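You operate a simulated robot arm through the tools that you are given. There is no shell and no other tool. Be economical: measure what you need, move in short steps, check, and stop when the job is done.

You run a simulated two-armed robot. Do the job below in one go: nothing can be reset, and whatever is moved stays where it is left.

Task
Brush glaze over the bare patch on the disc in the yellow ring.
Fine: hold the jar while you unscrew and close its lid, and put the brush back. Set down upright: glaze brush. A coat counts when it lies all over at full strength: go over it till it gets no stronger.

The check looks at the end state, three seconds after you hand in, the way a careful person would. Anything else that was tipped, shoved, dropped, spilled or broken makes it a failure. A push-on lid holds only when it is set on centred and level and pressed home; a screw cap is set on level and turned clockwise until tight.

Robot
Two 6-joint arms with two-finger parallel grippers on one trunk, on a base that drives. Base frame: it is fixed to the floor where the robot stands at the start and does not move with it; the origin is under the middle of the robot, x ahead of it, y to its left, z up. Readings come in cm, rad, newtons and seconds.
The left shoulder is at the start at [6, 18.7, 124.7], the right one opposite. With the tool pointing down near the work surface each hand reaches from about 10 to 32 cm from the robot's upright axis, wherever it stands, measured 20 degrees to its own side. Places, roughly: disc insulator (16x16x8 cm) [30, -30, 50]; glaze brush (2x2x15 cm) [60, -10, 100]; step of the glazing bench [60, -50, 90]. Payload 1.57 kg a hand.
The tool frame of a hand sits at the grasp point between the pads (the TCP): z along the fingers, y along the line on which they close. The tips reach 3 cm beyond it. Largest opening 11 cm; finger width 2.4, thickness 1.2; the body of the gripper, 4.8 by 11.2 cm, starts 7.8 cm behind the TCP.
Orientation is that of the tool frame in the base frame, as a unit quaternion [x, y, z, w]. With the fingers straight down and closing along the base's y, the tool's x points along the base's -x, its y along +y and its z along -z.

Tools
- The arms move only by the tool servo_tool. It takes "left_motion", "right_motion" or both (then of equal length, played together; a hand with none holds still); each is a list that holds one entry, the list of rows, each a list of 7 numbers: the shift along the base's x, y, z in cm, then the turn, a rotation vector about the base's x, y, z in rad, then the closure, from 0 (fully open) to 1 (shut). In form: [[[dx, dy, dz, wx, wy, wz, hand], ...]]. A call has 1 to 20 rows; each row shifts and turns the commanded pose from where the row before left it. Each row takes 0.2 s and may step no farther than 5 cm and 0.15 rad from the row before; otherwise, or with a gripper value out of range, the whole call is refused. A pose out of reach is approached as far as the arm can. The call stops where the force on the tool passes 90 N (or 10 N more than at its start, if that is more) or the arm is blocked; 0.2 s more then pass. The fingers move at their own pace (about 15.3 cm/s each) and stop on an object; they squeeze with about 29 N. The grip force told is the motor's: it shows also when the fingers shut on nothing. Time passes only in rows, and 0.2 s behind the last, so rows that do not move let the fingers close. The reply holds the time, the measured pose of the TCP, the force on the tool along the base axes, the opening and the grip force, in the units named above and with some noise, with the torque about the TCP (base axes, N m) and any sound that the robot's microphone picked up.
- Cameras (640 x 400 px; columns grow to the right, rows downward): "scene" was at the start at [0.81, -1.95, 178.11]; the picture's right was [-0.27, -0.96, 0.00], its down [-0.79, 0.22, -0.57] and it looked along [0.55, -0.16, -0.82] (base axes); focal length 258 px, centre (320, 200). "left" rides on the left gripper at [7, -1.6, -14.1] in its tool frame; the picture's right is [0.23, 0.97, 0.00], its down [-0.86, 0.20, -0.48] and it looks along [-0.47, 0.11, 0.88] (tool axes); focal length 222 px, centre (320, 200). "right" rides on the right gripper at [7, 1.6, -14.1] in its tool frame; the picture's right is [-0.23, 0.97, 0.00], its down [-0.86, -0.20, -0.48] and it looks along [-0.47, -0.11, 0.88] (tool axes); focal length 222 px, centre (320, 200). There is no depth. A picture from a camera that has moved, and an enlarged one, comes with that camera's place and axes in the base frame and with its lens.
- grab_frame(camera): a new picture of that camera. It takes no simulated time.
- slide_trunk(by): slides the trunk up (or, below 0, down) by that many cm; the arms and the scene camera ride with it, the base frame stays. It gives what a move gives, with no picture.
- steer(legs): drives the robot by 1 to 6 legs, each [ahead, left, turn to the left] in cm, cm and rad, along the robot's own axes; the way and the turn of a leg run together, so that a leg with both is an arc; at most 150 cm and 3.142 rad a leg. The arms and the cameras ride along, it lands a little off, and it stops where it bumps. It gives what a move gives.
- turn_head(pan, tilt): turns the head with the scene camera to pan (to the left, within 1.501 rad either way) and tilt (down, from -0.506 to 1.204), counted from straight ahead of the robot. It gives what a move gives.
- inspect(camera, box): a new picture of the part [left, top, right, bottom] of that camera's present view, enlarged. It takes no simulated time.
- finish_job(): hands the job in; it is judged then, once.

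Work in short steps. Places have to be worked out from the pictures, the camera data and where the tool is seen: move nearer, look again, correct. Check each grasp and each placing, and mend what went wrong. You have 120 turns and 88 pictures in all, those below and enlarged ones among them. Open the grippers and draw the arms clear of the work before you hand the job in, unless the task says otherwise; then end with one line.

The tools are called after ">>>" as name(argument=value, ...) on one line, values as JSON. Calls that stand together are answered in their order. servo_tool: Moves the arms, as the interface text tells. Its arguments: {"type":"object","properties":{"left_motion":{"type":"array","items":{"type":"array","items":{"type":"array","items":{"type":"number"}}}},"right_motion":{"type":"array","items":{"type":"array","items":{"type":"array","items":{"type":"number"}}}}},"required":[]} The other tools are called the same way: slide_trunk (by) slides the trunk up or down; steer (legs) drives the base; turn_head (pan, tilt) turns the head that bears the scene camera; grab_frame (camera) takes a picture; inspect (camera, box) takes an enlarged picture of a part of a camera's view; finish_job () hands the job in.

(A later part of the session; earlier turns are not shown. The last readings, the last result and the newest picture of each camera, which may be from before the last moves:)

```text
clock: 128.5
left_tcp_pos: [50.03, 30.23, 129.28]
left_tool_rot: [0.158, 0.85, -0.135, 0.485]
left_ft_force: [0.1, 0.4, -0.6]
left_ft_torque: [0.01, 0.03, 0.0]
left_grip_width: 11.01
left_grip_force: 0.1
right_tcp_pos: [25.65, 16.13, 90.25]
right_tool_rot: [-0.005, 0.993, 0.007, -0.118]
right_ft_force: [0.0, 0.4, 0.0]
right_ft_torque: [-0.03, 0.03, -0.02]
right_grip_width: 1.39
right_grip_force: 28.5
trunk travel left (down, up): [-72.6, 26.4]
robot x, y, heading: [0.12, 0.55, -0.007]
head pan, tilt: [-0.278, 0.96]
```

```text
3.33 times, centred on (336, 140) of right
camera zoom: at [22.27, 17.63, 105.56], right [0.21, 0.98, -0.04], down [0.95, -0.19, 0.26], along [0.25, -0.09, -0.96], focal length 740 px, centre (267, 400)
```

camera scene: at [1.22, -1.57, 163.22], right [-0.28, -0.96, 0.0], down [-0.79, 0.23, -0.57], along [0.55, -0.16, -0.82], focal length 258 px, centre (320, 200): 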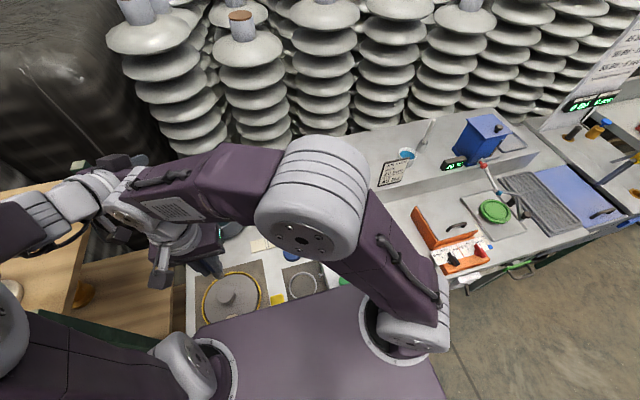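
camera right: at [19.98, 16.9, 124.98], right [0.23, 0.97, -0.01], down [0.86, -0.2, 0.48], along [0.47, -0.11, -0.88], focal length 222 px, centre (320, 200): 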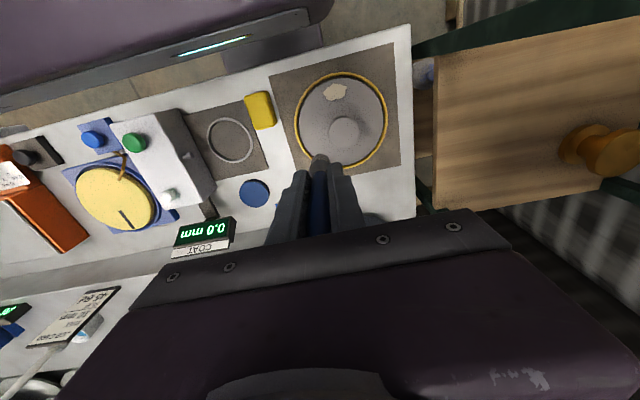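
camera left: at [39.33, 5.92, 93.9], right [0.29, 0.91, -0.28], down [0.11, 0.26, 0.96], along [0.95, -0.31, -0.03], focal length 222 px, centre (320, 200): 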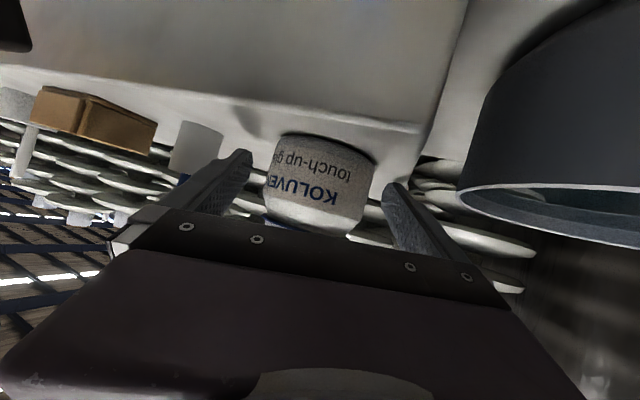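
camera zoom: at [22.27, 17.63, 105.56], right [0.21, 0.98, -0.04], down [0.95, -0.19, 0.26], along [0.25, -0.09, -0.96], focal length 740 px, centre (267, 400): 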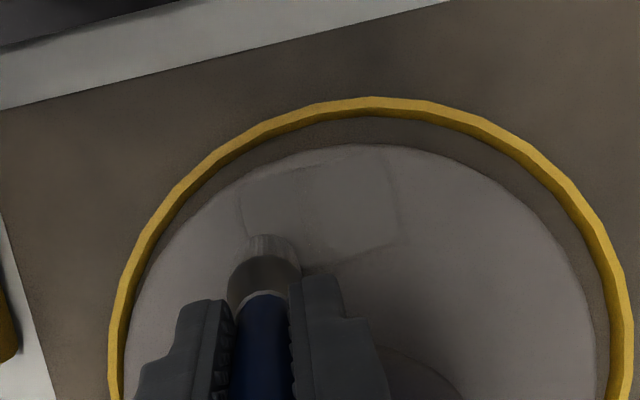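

The patch is now nearly covered. I go over it a second time from the inside out, pressing slightly lower on the inner lines.

>>> servo_tool(right_motion=[[[0, 0, -0.13, 0, 0, 0, 1], [0, 0.8, 0.13, 0, 0, 0, 1], [0, 0.8, 0.08, 0, 0, 0, 1], [0, 0.8, 0.03, 0, 0, 0, 1], [0, 0.8, -0.03, 0, 0, 0, 1], [0, 0.8, -0.08, 0, 0, 0, 1], [0, 0.8, -0.13, 0, 0, 0, 1], [-0.6, 0, -0.18, 0, 0, 0, 1], [0, -0.8, 0.12, 0, 0, 0, 1], [0, -0.8, 0.08, 0, 0, 0, 1], [0, -0.8, 0.03, 0, 0, 0, 1], [0, -0.8, -0.03, 0, 0, 0, 1], [0, -0.8, -0.08, 0, 0, 0, 1], [0, -0.8, -0.12, 0, 0, 0, 1]]])

>>> servo_tool(right_motion=[[[-0.6, 0, -0.17, 0, 0, 0, 1], [0, 0.8, 0.11, 0, 0, 0, 1], [0, 0.8, 0.07, 0, 0, 0, 1], [0, 0.8, 0.02, 0, 0, 0, 1], [0, 0.8, -0.02, 0, 0, 0, 1], [0, 0.8, -0.07, 0, 0, 0, 1], [0, 0.8, -0.11, 0, 0, 0, 1], [-0.6, 0, -0.19, 0, 0, 0, 1], [0, -0.8, 0.09, 0, 0, 0, 1], [0, -0.8, 0.065, 0, 0, 0, 1], [0, -0.8, 0.015, 0, 0, 0, 1], [0, -0.8, -0.015, 0, 0, 0, 1], [0, -0.8, -0.065, 0, 0, 0, 1], [0, -0.8, -0.09, 0, 0, 0, 1]]])

>>> servo_tool(right_motion=[[[-0.7, 0, -0.2, 0, 0, 0, 1], [0, 0.8, 0.09, 0, 0, 0, 1], [0, 0.8, 0.05, 0, 0, 0, 1], [0, 0.8, 0.02, 0, 0, 0, 1], [0, 0.8, -0.02, 0, 0, 0, 1], [0, 0.8, -0.05, 0, 0, 0, 1], [0, 0.8, -0.09, 0, 0, 0, 1], [0.2, 0, 1, 0, 0, 0, 1], [1, -1.5, 2, 0, 0, 0, 1], [2, -1.5, 2, 0, 0, 0, 1], [2, -2, 2, 0, 0, 0, 1], [2, -2, 2, 0, 0, 0, 1], [2, -2, 2, 0, 0, 0, 1]]])

>>> inspect(camera="right", box=[270, 30, 430, 130])

```text
clock: 131.5
left_tcp_pos: [49.92, 30.13, 129.29]
left_tool_rot: [0.157, 0.849, -0.135, 0.486]
left_ft_force: [-0.5, 0.2, 0.5]
left_ft_torque: [0.03, 0.02, 0.02]
left_grip_width: 11.0
left_grip_force: 0.1
right_tcp_pos: [25.1, 16.37, 89.98]
right_tool_rot: [-0.006, 0.993, 0.005, -0.119]
right_ft_force: [0.0, -0.1, -0.5]
right_ft_torque: [-0.04, -0.01, 0.0]
right_grip_width: 1.41
right_grip_force: 28.8
trunk travel left (down, up): [-72.6, 26.4]
robot x, y, heading: [0.37, 0.87, -0.01]
head pan, tilt: [-0.278, 0.96]
```

```text
clock: 134.5
left_tcp_pos: [50.03, 30.14, 129.4]
left_tool_rot: [0.157, 0.849, -0.135, 0.487]
left_ft_force: [-0.7, 0.0, 0.3]
left_ft_torque: [0.03, 0.04, -0.02]
left_grip_width: 11.0
left_grip_force: 0.0
right_tcp_pos: [23.86, 16.25, 89.47]
right_tool_rot: [-0.005, 0.993, 0.006, -0.118]
right_ft_force: [-0.3, 0.1, 0.2]
right_ft_torque: [-0.02, 0.01, -0.02]
right_grip_width: 1.39
right_grip_force: 28.7
trunk travel left (down, up): [-72.6, 26.4]
robot x, y, heading: [0.26, 0.5, -0.008]
head pan, tilt: [-0.278, 0.96]
```

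```text
clock: 137.3
left_tcp_pos: [49.9, 30.15, 129.31]
left_tool_rot: [0.158, 0.849, -0.135, 0.486]
left_ft_force: [0.7, -0.5, 0.8]
left_ft_torque: [-0.01, -0.04, 0.0]
left_grip_width: 10.98
left_grip_force: 0.1
right_tcp_pos: [32.34, 11.95, 100.35]
right_tool_rot: [-0.007, 0.993, 0.005, -0.118]
right_ft_force: [-0.1, -0.4, 0.4]
right_ft_torque: [0.01, -0.05, -0.01]
right_grip_width: 1.42
right_grip_force: 28.8
trunk travel left (down, up): [-72.6, 26.4]
robot x, y, heading: [0.04, 0.35, -0.01]
head pan, tilt: [-0.278, 0.96]
```

```text
4.00 times, centred on (350, 80) of right
camera zoom: at [28.93, 13.37, 115.64], right [0.21, 0.98, -0.04], down [0.95, -0.19, 0.26], along [0.25, -0.09, -0.96], focal length 888 px, centre (200, 680)
```

zoom: 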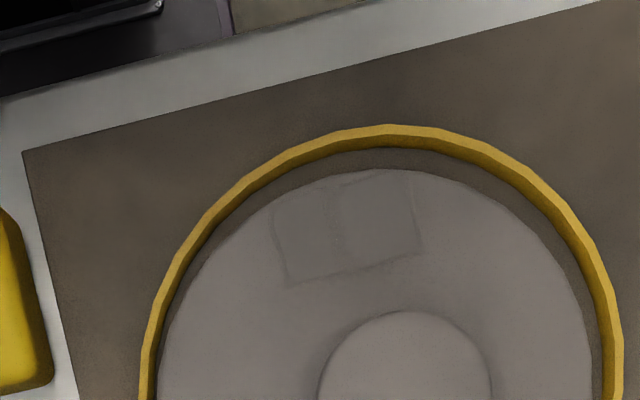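

The coat looks even and matches the disc. I take one close-up to judge the strength.

>>> inspect(camera="right", box=[326, 60, 390, 100])

```text
10.00 times, centred on (358, 80) of right
camera zoom: at [28.93, 13.37, 115.64], right [0.21, 0.98, -0.04], down [0.95, -0.19, 0.26], along [0.25, -0.09, -0.96], focal length 2221 px, centre (-60, 1400)
```

zoom: 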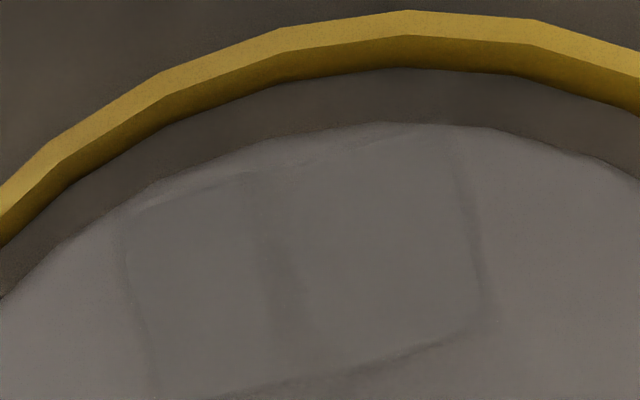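

The bare patch no longer shows through and the tone is uniform, so the coat is full. I straighten the brush and carry it back above its holder.

>>> servo_tool(right_motion=[[[0, 0, 3, 0, -0.125, 0, 1], [0, 0, 4, 0, -0.113, 0, 1], [0, 0, 4, 0, 0, 0, 1], [2.6, -2.7, 0, 0, 0, 0, 1], [2.6, -2.7, 0, 0, 0, 0, 1], [2.6, -2.7, 0, 0, 0, 0, 1], [2.6, -2.7, 0, 0, 0, 0, 1], [2.6, -2.7, 0, 0, 0, 0, 1], [2.6, -2.7, 0, 0, 0, 0, 1], [2.6, -2.7, 0, 0, 0, 0, 1], [2.6, -2.7, 0, 0, 0, 0, 1], [2.4, -2.8, 0, 0, 0, 0, 1], [0, 0, -4, 0, 0, 0, 1], [0, 0, 0, 0, 0, 0, 1]]])

>>> inspect(camera="right", box=[240, 80, 400, 180])

```text
clock: 140.3
left_tcp_pos: [49.86, 30.14, 129.28]
left_tool_rot: [0.157, 0.849, -0.135, 0.486]
left_ft_force: [0.1, 0.7, -0.3]
left_ft_torque: [0.01, 0.03, 0.0]
left_grip_width: 11.0
left_grip_force: 0.0
right_tcp_pos: [55.66, -12.15, 107.27]
right_tool_rot: [-0.006, 1.0, 0.006, 0.002]
right_ft_force: [-1.0, -0.7, 0.7]
right_ft_torque: [-0.02, 0.0, 0.02]
right_grip_width: 1.39
right_grip_force: 29.0
trunk travel left (down, up): [-72.6, 26.4]
robot x, y, heading: [0.35, 0.86, -0.008]
head pan, tilt: [-0.278, 0.96]
```

```text
4.00 times, centred on (320, 130) of right
camera zoom: at [48.69, -10.74, 121.32], right [0.21, 0.98, 0.01], down [0.86, -0.19, 0.48], along [0.47, -0.09, -0.88], focal length 888 px, centre (320, 480)
```

zoom: 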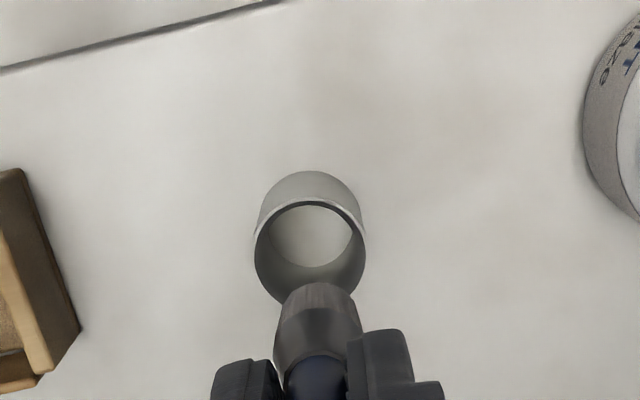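

Holder mouth is ~0.2 cm ahead and ~0.35 cm right of the tip. I correct and lower the brush into it.

>>> servo_tool(right_motion=[[[0.2, -0.35, 0, -0.012, 0, 0, 1], [0, 0, -1.5, 0, 0, 0, 1], [0, 0, -1.5, 0, 0, 0, 1], [0, 0, -1.5, 0, 0, 0, 1], [0, 0, -1.5, 0, 0, 0, 1], [0, 0, -1, 0, 0, 0, 1], [0, 0, -0.5, 0, 0, 0, 1], [0, 0, 0, 0, 0, 0, 1]]])

>>> inspect(camera="right", box=[240, 80, 400, 180])

```text
clock: 142.1
left_tcp_pos: [49.79, 30.22, 129.3]
left_tool_rot: [0.157, 0.849, -0.134, 0.486]
left_ft_force: [-0.9, -0.4, -0.1]
left_ft_torque: [0.03, -0.02, 0.0]
left_grip_width: 11.01
left_grip_force: 0.0
right_tcp_pos: [55.83, -12.8, 99.89]
right_tool_rot: [-0.006, 1.0, 0.0, 0.001]
right_ft_force: [0.6, -0.4, 0.2]
right_ft_torque: [0.02, 0.05, 0.06]
right_grip_width: 1.41
right_grip_force: 29.4
trunk travel left (down, up): [-72.6, 26.4]
robot x, y, heading: [0.5, 0.34, -0.004]
head pan, tilt: [-0.278, 0.96]
```

```text
4.00 times, centred on (320, 130) of right
camera zoom: at [48.82, -11.1, 113.88], right [0.22, 0.98, 0.0], down [0.86, -0.19, 0.48], along [0.47, -0.1, -0.88], focal length 888 px, centre (320, 480)
```

zoom: 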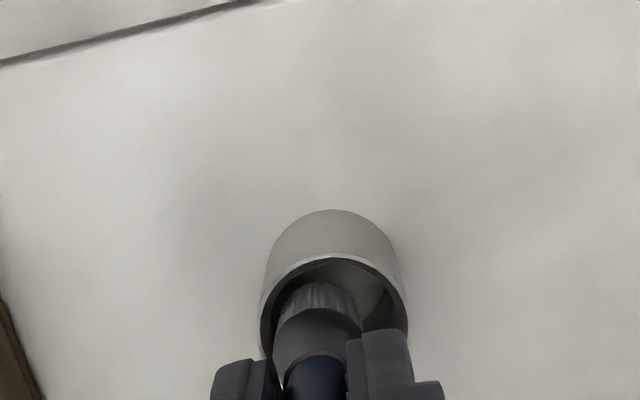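

Brush is inside the holder, ~0.3 cm off centre. I nudge +y and lower till it rests.

>>> servo_tool(right_motion=[[[0, 0.25, -0.3, 0, 0, 0, 1], [0, 0, -0.3, 0, 0, 0, 1], [0, 0, -0.3, 0, 0, 0, 1], [0, 0, -0.2, 0, 0, 0, 1], [0, 0, 0, 0, 0, 0, 1]]])

```text
clock: 143.3
left_tcp_pos: [49.87, 30.34, 129.14]
left_tool_rot: [0.157, 0.849, -0.134, 0.486]
left_ft_force: [0.2, -0.2, 0.5]
left_ft_torque: [0.01, -0.02, 0.02]
left_grip_width: 11.0
left_grip_force: 0.0
right_tcp_pos: [55.67, -12.41, 98.8]
right_tool_rot: [-0.006, 1.0, -0.001, 0.0]
right_ft_force: [0.9, 0.5, -0.5]
right_ft_torque: [0.01, -0.03, -0.03]
right_grip_width: 1.39
right_grip_force: 29.5
trunk travel left (down, up): [-72.6, 26.4]
robot x, y, heading: [0.59, 0.58, -0.01]
head pan, tilt: [-0.278, 0.96]
```

>>> servo_tool(right_motion=[[[0, 0, -0.2, 0, 0, 0, 1], [0, 0, -0.2, 0, 0, 0, 1], [0, 0, -0.2, 0, 0, 0, 1], [0, 0, 0, 0, 0, 0, 1]]])

```text
clock: 144.3
left_tcp_pos: [49.76, 30.2, 129.16]
left_tool_rot: [0.156, 0.85, -0.134, 0.486]
left_ft_force: [0.8, -0.2, 0.5]
left_ft_torque: [-0.01, -0.04, 0.0]
left_grip_width: 11.01
left_grip_force: 0.0
right_tcp_pos: [55.64, -12.58, 98.09]
right_tool_rot: [-0.006, 1.0, -0.001, 0.0]
right_ft_force: [0.2, -0.2, -0.4]
right_ft_torque: [-0.01, -0.03, 0.03]
right_grip_width: 1.41
right_grip_force: 28.9
trunk travel left (down, up): [-72.6, 26.4]
robot x, y, heading: [0.32, 0.44, -0.009]
head pan, tilt: [-0.278, 0.96]
```

>>> servo_tool(right_motion=[[[0, 0, -0.2, 0, 0, 0, 1], [0, 0, -0.2, 0, 0, 0, 1], [0, 0, -0.2, 0, 0, 0, 1], [0, 0, 0, 0, 0, 0, 1]]])

```text
clock: 145.3
left_tcp_pos: [49.88, 30.24, 129.26]
left_tool_rot: [0.157, 0.849, -0.135, 0.486]
left_ft_force: [0.0, -0.4, -0.8]
left_ft_torque: [-0.01, -0.01, -0.01]
left_grip_width: 11.0
left_grip_force: 0.1
right_tcp_pos: [55.71, -12.4, 97.57]
right_tool_rot: [-0.006, 1.0, -0.001, -0.001]
right_ft_force: [-0.5, 0.2, 0.2]
right_ft_torque: [0.0, 0.0, -0.04]
right_grip_width: 1.38
right_grip_force: 29.2
trunk travel left (down, up): [-72.6, 26.4]
robot x, y, heading: [0.77, 0.47, -0.007]
head pan, tilt: [-0.278, 0.96]
```

>>> servo_tool(right_motion=[[[0, 0, -0.2, 0, 0, 0, 1], [0, 0, -0.2, 0, 0, 0, 1], [0, 0, -0.2, 0, 0, 0, 1], [0, 0, -0.2, 0, 0, 0, 1], [0, 0, 0, 0, 0, 0, 1]]])

```text
clock: 146.5
left_tcp_pos: [49.32, 30.2, 129.55]
left_tool_rot: [0.156, 0.848, -0.134, 0.488]
left_ft_force: [0.6, 0.3, 0.4]
left_ft_torque: [-0.02, 0.01, 0.01]
left_grip_width: 10.99
left_grip_force: 0.1
right_tcp_pos: [55.77, -12.45, 97.43]
right_tool_rot: [-0.007, 1.0, 0.0, 0.01]
right_ft_force: [7.7, -9.6, 57.4]
right_ft_torque: [0.32, 0.35, 0.02]
right_grip_width: 1.4
right_grip_force: 29.1
trunk travel left (down, up): [-72.6, 26.4]
robot x, y, heading: [0.62, 0.3, -0.008]
head pan, tilt: [-0.278, 0.96]
```

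Brush rests on the holder floor. I relieve the pressure, open, rise, and check it stands.

>>> servo_tool(right_motion=[[[0, 0, 0.55, 0, 0, 0, 1], [0, 0, 0, 0, 0, 0, 0.85], [0, 0, 0, 0, 0, 0, 0.7], [0, 0, 0, 0, 0, 0, 0.5], [0, 0, 0, 0, 0, 0, 0.5], [0, 0, 2, 0, 0, 0, 0.5], [0, 0, 3, 0, 0, 0, 0.5], [0, 0, 4, 0, 0, 0, 0.5], [-2, 0, 4, 0, 0, 0, 0.4], [-4, 1, 1, 0, 0, 0, 0.3], [-4, 2, 1, 0, 0, 0, 0.2], [-4, 2, 0, 0, 0, 0, 0.2], [-3, 2, 0, 0, 0, 0, 0.2]]])

>>> grab_frame(camera="right")

```text
clock: 149.3
left_tcp_pos: [49.81, 30.13, 129.34]
left_tool_rot: [0.157, 0.849, -0.135, 0.486]
left_ft_force: [-0.6, -0.6, -0.5]
left_ft_torque: [-0.04, -0.04, -0.01]
left_grip_width: 11.0
left_grip_force: 0.0
right_tcp_pos: [38.67, -5.4, 112.51]
right_tool_rot: [-0.005, 1.0, -0.001, 0.0]
right_ft_force: [-0.6, 1.0, 0.2]
right_ft_torque: [-0.03, -0.03, 0.02]
right_grip_width: 8.79
right_grip_force: 0.1
trunk travel left (down, up): [-72.6, 26.4]
robot x, y, heading: [0.42, 0.3, -0.005]
head pan, tilt: [-0.278, 0.96]
```

```text
7 pictures are left
camera right: at [31.54, -3.72, 126.62], right [0.21, 0.98, 0.0], down [0.86, -0.19, 0.48], along [0.47, -0.1, -0.88], focal length 222 px, centre (320, 200)
```

right: 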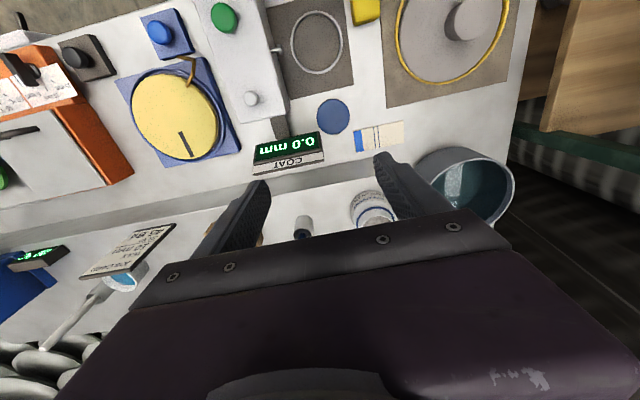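

Brush is back standing in its holder, and the lid shows at ≈[38.4, -2.4]. Next I fetch the lid with the right hand at the same pose I released it from (yaw 90°, TCP z≈83.5).

>>> servo_tool(right_motion=[[[0, 0.28, -1.5, 0, 0, 0.143, 0.2], [0, 0.28, -1.5, 0, 0, 0.143, 0.2], [0, 0.28, -1.5, 0, 0, 0.143, 0.2], [0, 0.28, -1.5, 0, 0, 0.143, 0.2], [0, 0.28, -1.5, 0, 0, 0.143, 0.2], [0, 0.28, -1.5, 0, 0, 0.143, 0.2], [0, 0.28, -1.5, 0, 0, 0.143, 0.2], [0, 0.28, -1.5, 0, 0, 0.143, 0.2], [0, 0.28, -1.5, 0, 0, 0.143, 0.2], [0, 0.28, -1.5, 0, 0, 0.143, 0.2], [0, 0.28, -1.5, 0, 0, 0.142, 0.2], [0, 0, -3, 0, 0, 0, 0.2], [0, 0, -3, 0, 0, 0, 0.2], [0, 0, 0, 0, 0, 0, 0.2]]])

>>> inspect(camera="right", box=[160, 50, 480, 250])

```text
clock: 152.3
left_tcp_pos: [49.78, 30.17, 129.2]
left_tool_rot: [0.157, 0.849, -0.135, 0.486]
left_ft_force: [-0.1, -0.1, -0.3]
left_ft_torque: [-0.04, -0.01, -0.01]
left_grip_width: 10.99
left_grip_force: 0.1
right_tcp_pos: [38.74, -2.36, 89.83]
right_tool_rot: [0.712, -0.702, 0.001, -0.001]
right_ft_force: [-0.1, 0.1, 0.7]
right_ft_torque: [0.02, -0.01, -0.01]
right_grip_width: 8.82
right_grip_force: 0.1
trunk travel left (down, up): [-72.6, 26.4]
robot x, y, heading: [0.31, 0.41, -0.005]
head pan, tilt: [-0.278, 0.96]
```

```text
2.00 times, centred on (320, 150) of right
camera zoom: at [37.27, -9.29, 103.86], right [-0.98, 0.21, 0.0], down [0.19, 0.86, 0.48], along [0.1, 0.47, -0.88], focal length 444 px, centre (320, 300)
```

zoom: 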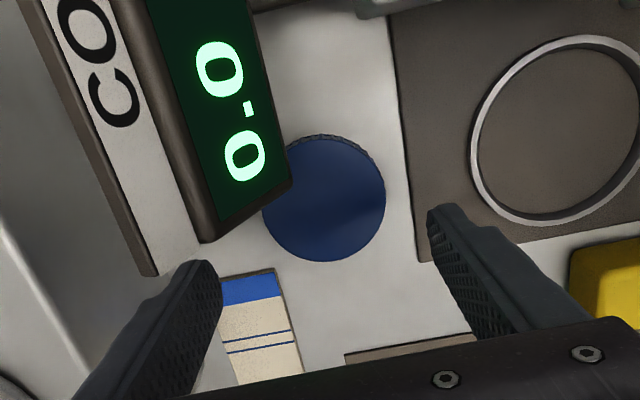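

The lid is slightly nearer −y than I thought and the display edge is close to one finger. I rotate +0.3, correct position, narrow the opening and descend, then close.

>>> servo_tool(right_motion=[[[-0.15, -0.2, 0, 0, 0, 0.15, 0.3], [-0.15, -0.2, 0, 0, 0, 0.15, 0.3], [0, 0, -2, 0, 0, 0, 0.3], [0, 0, -2, 0, 0, 0, 0.3], [0, 0, -1.5, 0, 0, 0, 0.3], [0, 0, -0.7, 0, 0, 0, 0.3], [0, 0, 0, 0, 0, 0, 0.38], [0, 0, 0, 0, 0, 0, 0.46], [0, 0, 0, 0, 0, 0, 0.54], [0, 0, 0, 0, 0, 0, 0.54]]])

```text
clock: 154.5
left_tcp_pos: [49.86, 30.15, 129.21]
left_tool_rot: [0.157, 0.849, -0.134, 0.486]
left_ft_force: [0.3, 0.5, 0.3]
left_ft_torque: [0.03, 0.01, 0.04]
left_grip_width: 11.0
left_grip_force: 0.2
right_tcp_pos: [38.43, -2.78, 83.55]
right_tool_rot: [0.808, -0.589, 0.0, -0.001]
right_ft_force: [-0.2, 1.3, -0.1]
right_ft_torque: [-0.01, 0.0, 0.01]
right_grip_width: 6.19
right_grip_force: 29.0
trunk travel left (down, up): [-72.6, 26.4]
robot x, y, heading: [0.56, 0.8, -0.006]
head pan, tilt: [-0.278, 0.96]
```

Lid gripped (6.19 cm, centred). I lift it high and aside, while the left hand returns to the start of its approach; then trunk down 18.

>>> servo_tool(right_motion=[[[0, 0, 3, 0, 0, 0, 0.54], [0, 0, 4, 0, 0, 0, 0.54], [0, 0, 4, 0, 0, 0, 0.54], [0, 0, 4, 0, 0, 0.15, 0.54], [0.5, -1, 4, 0, 0, 0.15, 0.54], [0.5, -1.2, 4, 0, 0, 0.15, 0.54], [0.5, -1.3, 4, 0, 0, 0.15, 0.54], [0.5, -1.3, 4, 0, 0, 0.15, 0.54], [0.5, -1.3, 4, 0, 0, 0, 0.54], [0.5, -1.4, 4, 0, 0, 0, 0.54]]], left_motion=[[[-0.35, -1.02, -0.59, 0, 0, 0, 0], [-0.35, -1.02, -0.59, 0, 0, 0, 0], [-0.35, -1.02, -0.59, 0, 0, 0, 0], [-0.35, -1.02, -0.59, 0, 0, 0, 0], [-0.35, -1.02, -0.59, 0, 0, 0, 0], [-0.35, -1.02, -0.59, 0, 0, 0, 0], [-0.35, -1.02, -0.59, 0, 0, 0, 0], [-0.35, -1.02, -0.59, 0, 0, 0, 0], [-0.35, -1.02, -0.59, 0, 0, 0, 0], [-0.35, -1.02, -0.59, 0, 0, 0, 0]]])

>>> slide_trunk(by=-18)

```text
clock: 156.7
left_tcp_pos: [46.31, 19.75, 123.37]
left_tool_rot: [0.158, 0.849, -0.135, 0.486]
left_ft_force: [1.3, 0.2, 0.2]
left_ft_torque: [-0.01, 0.0, 0.0]
left_grip_width: 11.0
left_grip_force: 0.1
right_tcp_pos: [41.71, -10.23, 122.59]
right_tool_rot: [0.968, -0.251, 0.0, -0.001]
right_ft_force: [0.8, -0.1, -0.8]
right_ft_torque: [0.0, 0.05, 0.01]
right_grip_width: 6.18
right_grip_force: 29.1
trunk travel left (down, up): [-72.6, 26.4]
robot x, y, heading: [0.42, 0.47, -0.014]
head pan, tilt: [-0.278, 0.96]
```

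```text
clock: 158.7
left_tcp_pos: [46.43, 19.89, 105.52]
left_tool_rot: [0.157, 0.849, -0.135, 0.486]
left_ft_force: [-0.3, 0.7, 0.6]
left_ft_torque: [-0.01, 0.0, 0.0]
left_grip_width: 10.99
left_grip_force: 0.2
right_tcp_pos: [41.65, -10.19, 104.66]
right_tool_rot: [0.968, -0.251, 0.0, -0.001]
right_ft_force: [0.4, -0.4, 0.0]
right_ft_torque: [-0.01, 0.03, -0.02]
right_grip_width: 6.16
right_grip_force: 29.3
trunk travel left (down, up): [-54.6, 44.4]
robot x, y, heading: [0.53, -0.03, -0.007]
head pan, tilt: [-0.278, 0.96]
```

Left is back at its approach start. I retrace the earlier path to the standoff before the jar and look once.

>>> servo_tool(left_motion=[[[0, -2, -1, 0, 0, 0, 0], [0, -2, -1, 0, 0, 0, 0], [0, -2, -1, 0, 0, 0, 0], [0, -2, -1, 0, 0, 0, 0], [0, -2, -1, 0, 0, 0, 0], [0, -2, -1, 0, 0, 0, 0], [0, -2, -1, 0, 0, 0, 0], [0.5, -1, -1, 0, 0, 0, 0], [0, 0, 0, 0, 0, 0, 0]]])

>>> grab_frame(camera="left")

```text
clock: 160.7
left_tcp_pos: [46.78, 4.97, 97.53]
left_tool_rot: [0.157, 0.849, -0.135, 0.486]
left_ft_force: [0.0, -0.8, 0.0]
left_ft_torque: [0.01, -0.01, -0.01]
left_grip_width: 11.0
left_grip_force: 0.1
right_tcp_pos: [41.68, -10.11, 104.61]
right_tool_rot: [0.968, -0.251, 0.0, -0.001]
right_ft_force: [0.1, 0.9, -0.5]
right_ft_torque: [-0.01, -0.03, 0.01]
right_grip_width: 6.16
right_grip_force: 29.4
trunk travel left (down, up): [-54.6, 44.4]
robot x, y, heading: [0.72, 0.45, -0.012]
head pan, tilt: [-0.278, 0.96]
```

```text
5 pictures are left
camera left: at [31.73, 9.75, 98.46], right [0.28, 0.92, -0.27], down [0.11, 0.25, 0.96], along [0.95, -0.3, -0.04], focal length 222 px, centre (320, 200)
```

left: 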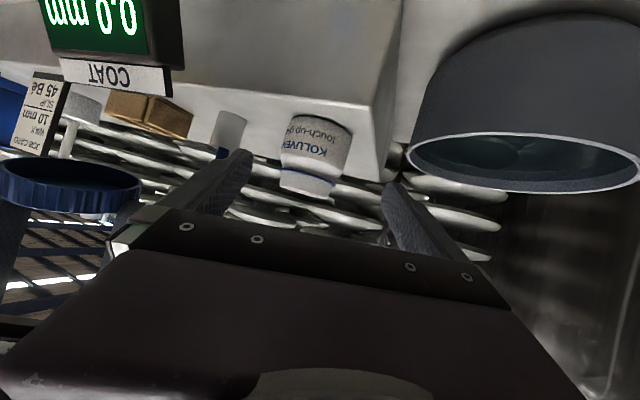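

Jar is centred. Advance along the axis, sink to TCP z≈92.8, and close.

>>> servo_tool(left_motion=[[[0.93, -0.5, -0.5, 0, 0, 0, 0], [0.93, -0.5, -0.5, 0, 0, 0, 0], [0.93, -0.5, -0.5, 0, 0, 0, 0], [0.93, -0.5, -0.5, 0, 0, 0, 0], [0.93, -0.5, -0.5, 0, 0, 0, 0], [0.93, -0.5, -0.5, 0, 0, 0, 0], [0.93, -0.5, -0.5, 0, 0, 0, 0], [0.93, -0.5, -0.5, 0, 0, 0, 0], [0, 0, -0.3, 0, 0, 0, 0], [0, 0, -0.3, 0, 0, 0, 0], [0, 0, 0, 0, 0, 0, 0.1], [0, 0, 0, 0, 0, 0, 0.2], [0, 0, 0, 0, 0, 0, 0.3], [0, 0, 0, 0, 0, 0, 0.4], [0, 0, 0, 0, 0, 0, 0.5], [0, 0, 0, 0, 0, 0, 0.6], [0, 0, 0, 0, 0, 0, 0.6]]])

```text
clock: 164.3
left_tcp_pos: [54.39, 1.31, 92.88]
left_tool_rot: [0.159, 0.849, -0.138, 0.484]
left_ft_force: [0.4, 1.2, 1.6]
left_ft_torque: [0.15, -0.09, -0.03]
left_grip_width: 7.17
left_grip_force: 28.6
left hand out of reach, approached as far as the arm can: row 9
right_tcp_pos: [41.62, -10.09, 104.57]
right_tool_rot: [0.968, -0.251, 0.0, -0.001]
right_ft_force: [-0.3, -0.7, -0.4]
right_ft_torque: [0.02, -0.02, 0.02]
right_grip_width: 6.17
right_grip_force: 29.2
trunk travel left (down, up): [-54.6, 44.4]
robot x, y, heading: [0.18, 0.03, -0.009]
head pan, tilt: [-0.278, 0.96]
```

Jar held (7.17). I lift it 2.4 cm and bring it back to the working spot, then look with the right camera to locate its mouth.

>>> servo_tool(left_motion=[[[0, 0, 0.8, 0, 0, 0, 0.6], [0, 0, 0.8, 0, 0, 0, 0.6], [0, 0, 0.8, 0, 0, 0, 0.6], [-1, 0.1, 0, 0, 0, 0, 0.6], [-1, 0.1, 0, 0, 0, 0, 0.6], [-1, 0.1, 0, 0, 0, 0, 0.6], [-1, 0.1, 0, 0, 0, 0, 0.6], [-1, 0.1, 0, 0, 0, 0, 0.6], [-1, 0.1, 0, 0, 0, 0, 0.6], [-0.4, 0, 0, 0, 0, 0, 0.6], [0, 0, 0, 0, 0, 0, 0.6]]])

>>> grab_frame(camera="right")

```text
clock: 166.7
left_tcp_pos: [48.55, 3.15, 95.65]
left_tool_rot: [0.159, 0.85, -0.138, 0.483]
left_ft_force: [-0.1, 0.2, -3.2]
left_ft_torque: [-0.01, 0.01, 0.0]
left_grip_width: 7.04
left_grip_force: 29.0
left hand out of reach, approached as far as the arm can: row 6, 8, 9
right_tcp_pos: [41.78, -10.3, 104.55]
right_tool_rot: [0.968, -0.251, -0.001, 0.0]
right_ft_force: [0.5, -0.2, -1.6]
right_ft_torque: [0.0, 0.03, -0.04]
right_grip_width: 6.19
right_grip_force: 28.3
trunk travel left (down, up): [-54.6, 44.4]
robot x, y, heading: [0.78, 0.41, -0.011]
head pan, tilt: [-0.278, 0.96]
```

```text
4 pictures are left
camera right: at [47.05, -14.93, 118.57], right [-0.67, -0.74, 0.0], down [-0.65, 0.59, 0.48], along [-0.35, 0.32, -0.88], focal length 222 px, centre (320, 200)
```

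right: 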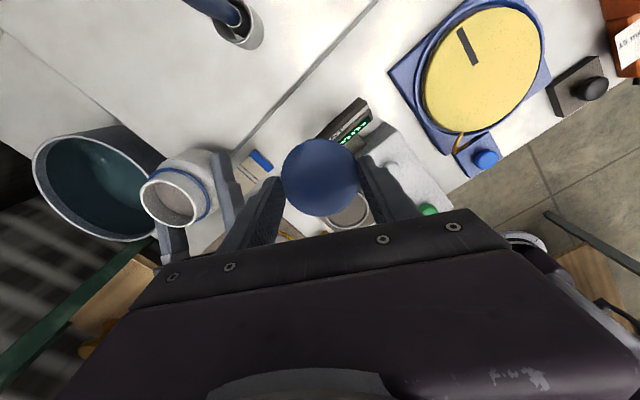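

Mouth estimated ~[0.35, 0] ahead of the left TCP. To keep the right arm within reach, I bring the jar 1.2 cm closer and move the lid part of the way, high.

>>> servo_tool(left_motion=[[[-0.4, 0, -0.15, 0, 0, 0, 0.6], [-0.4, 0, -0.15, 0, 0, 0, 0.6], [-0.4, 0, -0.15, 0, 0, 0, 0.6], [0, 0, 0, 0, 0, 0, 0.6], [0, 0, 0, 0, 0, 0, 0.6]]], right_motion=[[[0.5, 1.4, 0, 0, 0, 0, 0.54], [0.5, 1.4, 0, 0, 0, 0, 0.54], [0.5, 1.4, 0, 0, 0, 0, 0.54], [0.5, 1.4, 0, 0, 0, 0, 0.54], [0, 0, 0, 0, 0, 0, 0.54]]])

```text
clock: 167.9
left_tcp_pos: [47.63, 3.48, 95.47]
left_tool_rot: [0.158, 0.85, -0.137, 0.484]
left_ft_force: [0.0, -0.1, -2.8]
left_ft_torque: [0.03, -0.01, 0.02]
left_grip_width: 7.05
left_grip_force: 29.2
left hand out of reach, approached as far as the arm can: row 1, 3
right_tcp_pos: [43.75, -4.57, 104.58]
right_tool_rot: [0.968, -0.251, -0.002, -0.001]
right_ft_force: [-0.2, 0.2, -0.3]
right_ft_torque: [-0.05, 0.01, 0.01]
right_grip_width: 6.16
right_grip_force: 28.8
trunk travel left (down, up): [-54.6, 44.4]
robot x, y, heading: [0.33, 0.88, -0.006]
head pan, tilt: [-0.278, 0.96]
```

Move the lid over the jar mouth (target [48.0, 3.4]) and lower to z≈102.

>>> servo_tool(right_motion=[[[0.7, 1.33, 0, 0, 0, 0, 0.54], [0.7, 1.33, 0, 0, 0, 0, 0.54], [0.7, 1.33, -0.1, 0, 0, 0, 0.54], [0.7, 1.33, -0.1, 0, 0, 0, 0.54], [0.7, 1.33, -0.1, 0, 0, 0, 0.54], [0.75, 1.32, -0.1, 0, 0, 0, 0.54], [0, 0, -0.5, 0, 0, 0, 0.54], [0, 0, -0.5, 0, 0, 0, 0.54], [0, 0, -0.4, 0, 0, 0, 0.54], [0, 0, -0.4, 0, 0, 0, 0.54], [0, 0, 0, 0, 0, 0, 0.54]]])

>>> inspect(camera="scene", box=[190, 110, 302, 180])

```text
clock: 170.3
left_tcp_pos: [47.62, 3.49, 95.16]
left_tool_rot: [0.16, 0.851, -0.138, 0.481]
left_ft_force: [-5.6, 2.3, -22.2]
left_ft_torque: [0.28, 0.16, -0.06]
left_grip_width: 7.04
left_grip_force: 28.8
right_tcp_pos: [47.96, 3.35, 102.41]
right_tool_rot: [0.968, -0.252, 0.001, -0.001]
right_ft_force: [5.9, -2.1, 21.1]
right_ft_torque: [-0.44, -0.47, 0.05]
right_grip_width: 6.15
right_grip_force: 28.9
trunk travel left (down, up): [-54.6, 44.4]
robot x, y, heading: [0.44, 0.58, -0.01]
head pan, tilt: [-0.278, 0.96]
```

```text
5.71 times, centred on (246, 145) of scene
camera zoom: at [1.25, -1.52, 145.22], right [-0.28, -0.96, 0.0], down [-0.79, 0.23, -0.57], along [0.55, -0.16, -0.82], focal length 1477 px, centre (743, 514)
```

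zoom: 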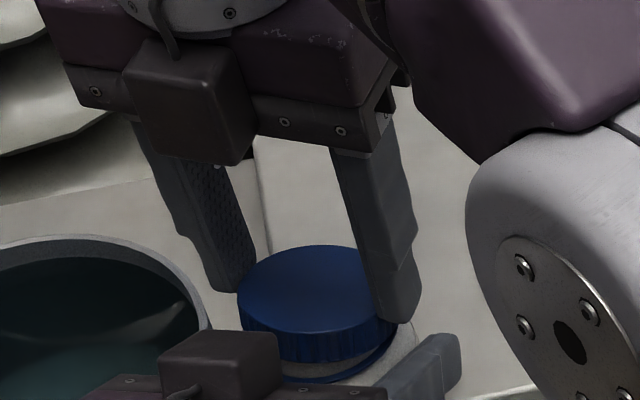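

The lid touches ~0.5 cm too high with the pressure on its +x/−y side, so it needs to shift that way. I raise 0.4, shift (+0.2, −0.3), and lower again.

>>> servo_tool(right_motion=[[[0, 0, 0.5, 0, 0, 0, 0.54], [0.2, -0.3, 0, 0, 0, 0, 0.54], [0, 0, -0.4, 0, 0, 0, 0.54], [0, 0, -0.3, 0, 0, 0, 0.54], [0, 0, -0.2, 0, 0, 0, 0.54], [0, 0, 0, 0, 0, 0, 0.54]]])

```text
clock: 171.7
left_tcp_pos: [47.68, 3.57, 95.23]
left_tool_rot: [0.16, 0.85, -0.138, 0.483]
left_ft_force: [-6.0, -2.6, -22.7]
left_ft_torque: [0.47, 0.08, -0.05]
left_grip_width: 7.06
left_grip_force: 29.2
right_tcp_pos: [48.15, 3.11, 101.99]
right_tool_rot: [0.968, -0.252, 0.001, -0.002]
right_ft_force: [6.5, 2.8, 19.2]
right_ft_torque: [-0.22, -0.38, 0.02]
right_grip_width: 6.17
right_grip_force: 29.2
trunk travel left (down, up): [-54.6, 44.4]
robot x, y, heading: [0.16, 0.28, -0.016]
head pan, tilt: [-0.278, 0.96]
```

The lid dropped to the thread start (offset 6.76, as when it came free). Now turn clockwise 2.8 rad with a slight downward feed.

>>> servo_tool(right_motion=[[[0.05, 0, 0, 0, 0, -0.14, 0.54], [0.05, 0, 0, 0, 0, -0.14, 0.54], [0, 0, -0.02, 0, 0, -0.14, 0.54], [0, 0, -0.02, 0, 0, -0.14, 0.54], [0, 0, -0.02, 0, 0, -0.14, 0.54], [0, 0, -0.02, 0, 0, -0.14, 0.54], [0, 0, -0.02, 0, 0, -0.14, 0.54], [0, 0, -0.02, 0, 0, -0.14, 0.54], [0, 0, -0.02, 0, 0, -0.14, 0.54], [0, 0, -0.02, 0, 0, -0.14, 0.54], [0, 0, -0.02, 0, 0, -0.14, 0.54], [0, 0, -0.02, 0, 0, -0.14, 0.54], [0, 0, -0.02, 0, 0, -0.14, 0.54], [0, 0, -0.02, 0, 0, -0.14, 0.54], [0, 0, -0.02, 0, 0, -0.14, 0.54], [0, 0, -0.02, 0, 0, -0.14, 0.54], [0, 0, -0.02, 0, 0, -0.14, 0.54], [0, 0, -0.02, 0, 0, -0.14, 0.54], [0, 0, -0.02, 0, 0, -0.14, 0.54], [0, 0, -0.02, 0, 0, -0.14, 0.54]]])

```text
clock: 175.9
left_tcp_pos: [47.66, 3.44, 95.46]
left_tool_rot: [0.16, 0.849, -0.138, 0.484]
left_ft_force: [8.8, -1.0, -15.5]
left_ft_torque: [0.13, 0.06, -0.13]
left_grip_width: 7.08
left_grip_force: 29.1
right_tcp_pos: [48.34, 3.13, 101.52]
right_tool_rot: [0.084, 0.996, -0.001, -0.001]
right_ft_force: [-8.9, 1.2, 12.6]
right_ft_torque: [0.02, 0.6, 0.18]
right_grip_width: 6.12
right_grip_force: 29.3
trunk travel left (down, up): [-54.6, 44.4]
robot x, y, heading: [0.63, -0.01, -0.007]
head pan, tilt: [-0.278, 0.96]
```

The lid went down 0.7 cm: threads engaged. Continue clockwise 0.84 rad and watch the torque.

>>> servo_tool(right_motion=[[[-0.1, 0, -0.02, 0, 0, -0.14, 0.54], [-0.1, 0, -0.02, 0, 0, -0.14, 0.54], [0, 0, -0.02, 0, 0, -0.14, 0.54], [0, 0, -0.02, 0, 0, -0.14, 0.54], [0, 0, -0.02, 0, 0, -0.14, 0.54], [0, 0, -0.02, 0, 0, -0.14, 0.54]]])

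```text
clock: 177.3
left_tcp_pos: [47.7, 3.53, 95.22]
left_tool_rot: [0.159, 0.849, -0.138, 0.484]
left_ft_force: [6.6, 0.1, -14.8]
left_ft_torque: [-0.05, 0.01, -0.1]
left_grip_width: 7.05
left_grip_force: 28.6
right_tcp_pos: [48.06, 3.1, 101.38]
right_tool_rot: [0.483, 0.875, -0.001, -0.001]
right_ft_force: [-7.1, 0.0, 12.8]
right_ft_torque: [0.13, 0.5, 0.13]
right_grip_width: 6.13
right_grip_force: 28.9
trunk travel left (down, up): [-54.6, 44.4]
robot x, y, heading: [0.45, 0.22, -0.005]
head pan, tilt: [-0.278, 0.96]
```

Still turning freely (0.13 N·m). Another −1.0 rad up to the wrist's range.

>>> servo_tool(right_motion=[[[0, 0, -0.02, 0, 0, -0.14, 0.54], [0, 0, -0.02, 0, 0, -0.14, 0.54], [0, 0, -0.02, 0, 0, -0.14, 0.54], [0, 0, -0.02, 0, 0, -0.14, 0.54], [0, 0, -0.02, 0, 0, -0.14, 0.54], [0, 0, -0.02, 0, 0, -0.14, 0.54], [0, 0, -0.02, 0, 0, -0.14, 0.54]]])

```text
clock: 178.9
left_tcp_pos: [47.57, 3.51, 95.39]
left_tool_rot: [0.16, 0.849, -0.139, 0.484]
left_ft_force: [12.9, -1.5, -14.2]
left_ft_torque: [-0.17, 0.17, -0.28]
left_grip_width: 7.07
left_grip_force: 29.1
right_tcp_pos: [48.05, 3.19, 101.27]
right_tool_rot: [0.839, 0.545, -0.001, -0.001]
right_ft_force: [-13.4, 2.0, 11.3]
right_ft_torque: [0.35, 0.67, 0.29]
right_grip_width: 6.23
right_grip_force: 29.0
trunk travel left (down, up): [-54.6, 44.4]
robot x, y, heading: [0.55, 0.63, -0.009]
head pan, tilt: [-0.278, 0.96]
```

Torque is rising (0.29) and the lid is almost down. I regrasp: open, raise, and turn back 1.5 rad to the crosswise position.

>>> servo_tool(right_motion=[[[0, 0, 0, 0, 0, 0, 0.42], [0, 0, 0, 0, 0, 0, 0.33], [0, 0, 1, 0, 0, 0, 0.33], [0, 0, 1, 0, 0, 0, 0.33], [0, 0, 0.7, 0, 0, 0, 0.33], [0, 0, 0, 0, 0, 0.14, 0.33], [0, 0, 0, 0, 0, 0.14, 0.33], [0, 0, 0, 0, 0, 0.14, 0.28], [0, 0, 0, 0, 0, 0.14, 0.28], [0, 0, 0, 0, 0, 0.14, 0.28], [0, 0, 0, 0, 0, 0.14, 0.28], [0, 0, 0, 0, 0, 0.14, 0.28], [0, 0, 0, 0, 0, 0.14, 0.28], [0, 0, 0, 0, 0, 0.14, 0.28], [0, 0, 0, 0, 0, 0.14, 0.28], [0, 0, 0, 0, 0, 0.1, 0.28], [0, 0, 0, 0, 0, 0, 0.28]]])

>>> inspect(camera="right", box=[200, 80, 440, 230])

```text
clock: 182.5
left_tcp_pos: [47.66, 3.61, 95.39]
left_tool_rot: [0.16, 0.849, -0.138, 0.484]
left_ft_force: [-0.4, -0.5, -2.9]
left_ft_torque: [-0.03, 0.02, 0.01]
left_grip_width: 7.06
left_grip_force: 29.0
right_tcp_pos: [48.08, 3.03, 104.01]
right_tool_rot: [0.239, 0.971, -0.001, 0.0]
right_ft_force: [-0.4, -0.6, 1.4]
right_ft_torque: [-0.01, -0.01, 0.01]
right_grip_width: 7.95
right_grip_force: 0.0
trunk travel left (down, up): [-54.6, 44.4]
robot x, y, heading: [0.48, 0.39, -0.007]
head pan, tilt: [-0.278, 0.96]
```

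```text
2.67 times, centred on (320, 155) of right
camera zoom: at [42.73, 7.89, 118.02], right [0.65, 0.76, 0.0], down [0.66, -0.57, 0.48], along [0.36, -0.32, -0.88], focal length 592 px, centre (320, 320)
```

zoom: 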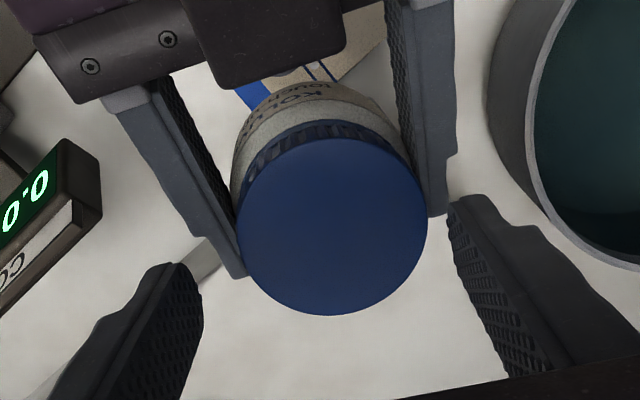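

The lid sits level on the jar, centred about [47.85, 3.7]. I recentre, lower, grip, and turn clockwise again, 0.98 rad first.

>>> servo_tool(right_motion=[[[-0.15, 0.5, 0, 0, 0, 0, 0.28], [0, 0, -1, 0, 0, 0, 0.28], [0, 0, -1, 0, 0, 0, 0.28], [0, 0, -0.8, 0, 0, 0, 0.28], [0, 0, 0, 0, 0, 0, 0.36], [0, 0, 0, 0, 0, 0, 0.44], [0, 0, 0, 0, 0, 0, 0.54], [0, 0, 0, 0, 0, 0, 0.54], [0, 0, -0.02, 0, 0, -0.14, 0.54], [0, 0, -0.02, 0, 0, -0.14, 0.54], [0, 0, -0.02, 0, 0, -0.14, 0.54], [0, 0, -0.02, 0, 0, -0.14, 0.54], [0, 0, -0.02, 0, 0, -0.14, 0.54], [0, 0, -0.02, 0, 0, -0.14, 0.54], [0, 0, -0.02, 0, 0, -0.14, 0.54]]])

```text
clock: 185.7
left_tcp_pos: [47.65, 3.67, 95.37]
left_tool_rot: [0.16, 0.85, -0.139, 0.483]
left_ft_force: [-23.3, -3.2, -3.0]
left_ft_torque: [0.71, -0.6, -0.17]
left_grip_width: 7.11
left_grip_force: 29.3
right_tcp_pos: [47.98, 3.56, 101.08]
right_tool_rot: [0.671, 0.742, 0.001, 0.001]
right_ft_force: [22.6, 2.9, 0.4]
right_ft_torque: [-0.54, -0.69, 0.13]
right_grip_width: 6.19
right_grip_force: 28.8
trunk travel left (down, up): [-54.6, 44.4]
robot x, y, heading: [0.5, 0.43, -0.007]
head pan, tilt: [-0.278, 0.96]
```

Turning on with low torque (0.13); side load of 22 N in x, so I ease +0.3 cm and turn another 0.6 rad.

>>> servo_tool(right_motion=[[[0.15, 0, 0, 0, 0, 0, 0.54], [0.15, 0, -0.02, 0, 0, -0.12, 0.54], [0, 0, -0.02, 0, 0, -0.12, 0.54], [0, 0, -0.02, 0, 0, -0.12, 0.54], [0, 0, -0.02, 0, 0, -0.12, 0.54], [0, 0, -0.02, 0, 0, -0.12, 0.54]]])

```text
clock: 187.1
left_tcp_pos: [47.65, 3.51, 95.44]
left_tool_rot: [0.159, 0.849, -0.138, 0.484]
left_ft_force: [-4.6, -0.6, -14.6]
left_ft_torque: [0.67, -0.36, -0.1]
left_grip_width: 7.11
left_grip_force: 29.2
right_tcp_pos: [48.26, 3.72, 101.05]
right_tool_rot: [0.86, 0.511, -0.001, -0.002]
right_ft_force: [5.2, 1.3, 11.9]
right_ft_torque: [-0.56, 0.16, 0.06]
right_grip_width: 6.18
right_grip_force: 28.6
trunk travel left (down, up): [-54.6, 44.4]
robot x, y, heading: [0.36, 0.24, -0.013]
head pan, tilt: [-0.278, 0.96]
```

Still not tight (0.06 N·m after 6.2 rad). I regrasp once more and continue clockwise 1.1 rad.

>>> servo_tool(right_motion=[[[0, 0, 0, 0, 0, 0, 0.42], [0, 0, 0, 0, 0, 0, 0.33], [0, 0, 1, 0, 0, 0, 0.33], [0, 0, 1, 0, 0, 0, 0.33], [0, 0, 0.7, 0, 0, 0, 0.33], [0, 0, 0, 0, 0, 0.14, 0.33], [0, 0, 0, 0, 0, 0.14, 0.33], [0, 0, 0, 0, 0, 0.14, 0.28], [0, 0, 0, 0, 0, 0.14, 0.28], [0, 0, 0, 0, 0, 0.14, 0.28], [0, 0, 0, 0, 0, 0.14, 0.28], [0, 0, 0, 0, 0, 0.14, 0.28], [0, 0, 0, 0, 0, 0.14, 0.28], [0, 0, 0, 0, 0, 0.14, 0.28], [0, 0, 0, 0, 0, 0.14, 0.28], [0, 0, 0, 0, 0, 0.14, 0.28], [0, 0, 0, 0, 0, 0.02, 0.28]]])

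>>> servo_tool(right_motion=[[[-0.1, 0, -1, 0, 0, 0, 0.28], [0, 0, -1, 0, 0, 0, 0.28], [0, 0, -0.7, 0, 0, 0, 0.28], [0, 0, 0, 0, 0, 0, 0.36], [0, 0, 0, 0, 0, 0, 0.44], [0, 0, 0, 0, 0, 0, 0.54], [0, 0, 0, 0, 0, 0, 0.54], [0, 0, -0.01, 0, 0, -0.14, 0.54], [0, 0, -0.01, 0, 0, -0.14, 0.54], [0, 0, -0.01, 0, 0, -0.14, 0.54], [0, 0, -0.01, 0, 0, -0.14, 0.54], [0, 0, -0.01, 0, 0, -0.14, 0.54], [0, 0, -0.01, 0, 0, -0.14, 0.54], [0, 0, -0.01, 0, 0, -0.14, 0.54], [0, 0, -0.01, 0, 0, -0.14, 0.54]]])

```text
clock: 190.7
left_tcp_pos: [47.61, 3.47, 95.45]
left_tool_rot: [0.16, 0.849, -0.139, 0.484]
left_ft_force: [-0.1, 0.5, -2.6]
left_ft_torque: [0.01, 0.01, -0.02]
left_grip_width: 7.09
left_grip_force: 29.5
right_tcp_pos: [48.35, 3.49, 103.74]
right_tool_rot: [0.25, 0.968, -0.001, 0.0]
right_ft_force: [0.1, 0.0, 0.5]
right_ft_torque: [0.04, -0.03, 0.02]
right_grip_width: 7.95
right_grip_force: 0.1
trunk travel left (down, up): [-54.6, 44.4]
robot x, y, heading: [0.59, 0.5, -0.009]
head pan, tilt: [-0.278, 0.96]
```

```text
clock: 193.9
left_tcp_pos: [47.67, 3.55, 95.34]
left_tool_rot: [0.159, 0.85, -0.138, 0.483]
left_ft_force: [-14.6, 10.8, -11.8]
left_ft_torque: [0.19, -0.43, -0.05]
left_grip_width: 7.06
left_grip_force: 28.4
right_tcp_pos: [48.24, 3.56, 100.89]
right_tool_rot: [0.728, 0.686, 0.0, 0.001]
right_ft_force: [15.3, -11.0, 8.9]
right_ft_torque: [-0.83, -0.34, 0.09]
right_grip_width: 6.16
right_grip_force: 28.7
trunk travel left (down, up): [-54.6, 44.4]
robot x, y, heading: [0.21, 0.25, -0.011]
head pan, tilt: [-0.278, 0.96]
```

Still moving down slightly, torque low. Continue to the wrist's end (−0.5 rad).

>>> servo_tool(right_motion=[[[0.1, -0.1, 0, 0, 0, -0.12, 0.54], [0, 0, 0, 0, 0, -0.12, 0.54], [0, 0, 0, 0, 0, -0.12, 0.54], [0, 0, 0, 0, 0, -0.12, 0.54]]])

```text
clock: 194.9
left_tcp_pos: [47.58, 3.48, 95.34]
left_tool_rot: [0.16, 0.85, -0.138, 0.484]
left_ft_force: [-10.8, 0.7, -16.0]
left_ft_torque: [0.48, -0.26, -0.05]
left_grip_width: 7.05
left_grip_force: 28.9
right_tcp_pos: [48.27, 3.56, 100.9]
right_tool_rot: [0.869, 0.494, 0.0, 0.0]
right_ft_force: [10.3, -1.1, 12.4]
right_ft_torque: [-0.52, -0.25, 0.07]
right_grip_width: 6.23
right_grip_force: 29.5
trunk travel left (down, up): [-54.6, 44.4]
robot x, y, heading: [0.73, 0.67, -0.005]
head pan, tilt: [-0.278, 0.96]
```

I do a long regrasp (back 4.6 rad in the air to yaw ≈150°) and turn clockwise again.

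>>> servo_tool(right_motion=[[[0, 0, 0, 0, 0, 0, 0.42], [0, 0, 0, 0, 0, 0, 0.33], [0, 0, 1, 0, 0, 0, 0.33], [0, 0, 1, 0, 0, 0, 0.33], [0, 0, 0.8, 0, 0, 0, 0.33], [0, 0, 0, 0, 0, 0.145, 0.33], [0, 0, 0, 0, 0, 0.145, 0.33], [0, 0, 0, 0, 0, 0.145, 0.3], [0, 0, 0, 0, 0, 0.145, 0.3], [0, 0, 0, 0, 0, 0.145, 0.3], [0, 0, 0, 0, 0, 0.145, 0.3], [0, 0, 0, 0, 0, 0.145, 0.3], [0, 0, 0, 0, 0, 0.145, 0.3], [0, 0, 0, 0, 0, 0.145, 0.3], [0, 0, 0, 0, 0, 0.145, 0.3], [0, 0, 0, 0, 0, 0.145, 0.3], [0, 0, 0, 0, 0, 0.145, 0.3], [0, 0, 0, 0, 0, 0.145, 0.3], [0, 0, 0, 0, 0, 0.145, 0.3], [0, 0, 0, 0, 0, 0.145, 0.3]]])

>>> servo_tool(right_motion=[[[0, 0, 0, 0, 0, 0.145, 0.3], [0, 0, 0, 0, 0, 0.145, 0.3], [0, 0, 0, 0, 0, 0.145, 0.3], [0, 0, 0, 0, 0, 0.145, 0.3], [0, 0, 0, 0, 0, 0.145, 0.3], [0, 0, 0, 0, 0, 0.145, 0.3], [0, 0, 0, 0, 0, 0.145, 0.3], [0, 0, 0, 0, 0, 0.145, 0.3], [0, 0, 0, 0, 0, 0.145, 0.28], [0, 0, 0, 0, 0, 0.145, 0.28], [0, 0, 0, 0, 0, 0.145, 0.28], [0, 0, 0, 0, 0, 0.145, 0.28], [0, 0, 0, 0, 0, 0.145, 0.28], [0, 0, 0, 0, 0, 0.145, 0.28], [0, 0, 0, 0, 0, 0.145, 0.28], [0, 0, 0, 0, 0, 0.145, 0.28], [0, 0, 0, 0, 0, 0.1, 0.28], [0, 0, 0, 0, 0, 0, 0.28]]])

```text
clock: 199.1
left_tcp_pos: [47.57, 3.49, 95.35]
left_tool_rot: [0.159, 0.85, -0.138, 0.483]
left_ft_force: [0.1, 0.0, -2.6]
left_ft_torque: [0.05, -0.02, 0.02]
left_grip_width: 7.06
left_grip_force: 29.2
right_tcp_pos: [48.35, 3.57, 103.67]
right_tool_rot: [-0.036, 0.999, -0.001, 0.0]
right_ft_force: [0.1, -0.7, 0.2]
right_ft_torque: [0.0, -0.03, -0.02]
right_grip_width: 7.72
right_grip_force: 0.0
trunk travel left (down, up): [-54.6, 44.4]
robot x, y, heading: [0.4, 0.46, -0.01]
head pan, tilt: [-0.278, 0.96]
```

```text
clock: 202.9
left_tcp_pos: [47.61, 3.53, 95.37]
left_tool_rot: [0.159, 0.849, -0.138, 0.484]
left_ft_force: [0.3, -0.8, -3.2]
left_ft_torque: [0.02, 0.01, 0.02]
left_grip_width: 7.03
left_grip_force: 29.1
right_tcp_pos: [48.14, 3.53, 103.72]
right_tool_rot: [0.948, -0.32, 0.0, -0.001]
right_ft_force: [0.1, 0.3, 0.7]
right_ft_torque: [-0.01, -0.01, 0.01]
right_grip_width: 7.93
right_grip_force: 0.0
trunk travel left (down, up): [-54.6, 44.4]
robot x, y, heading: [0.53, 0.63, -0.011]
head pan, tilt: [-0.278, 0.96]
```

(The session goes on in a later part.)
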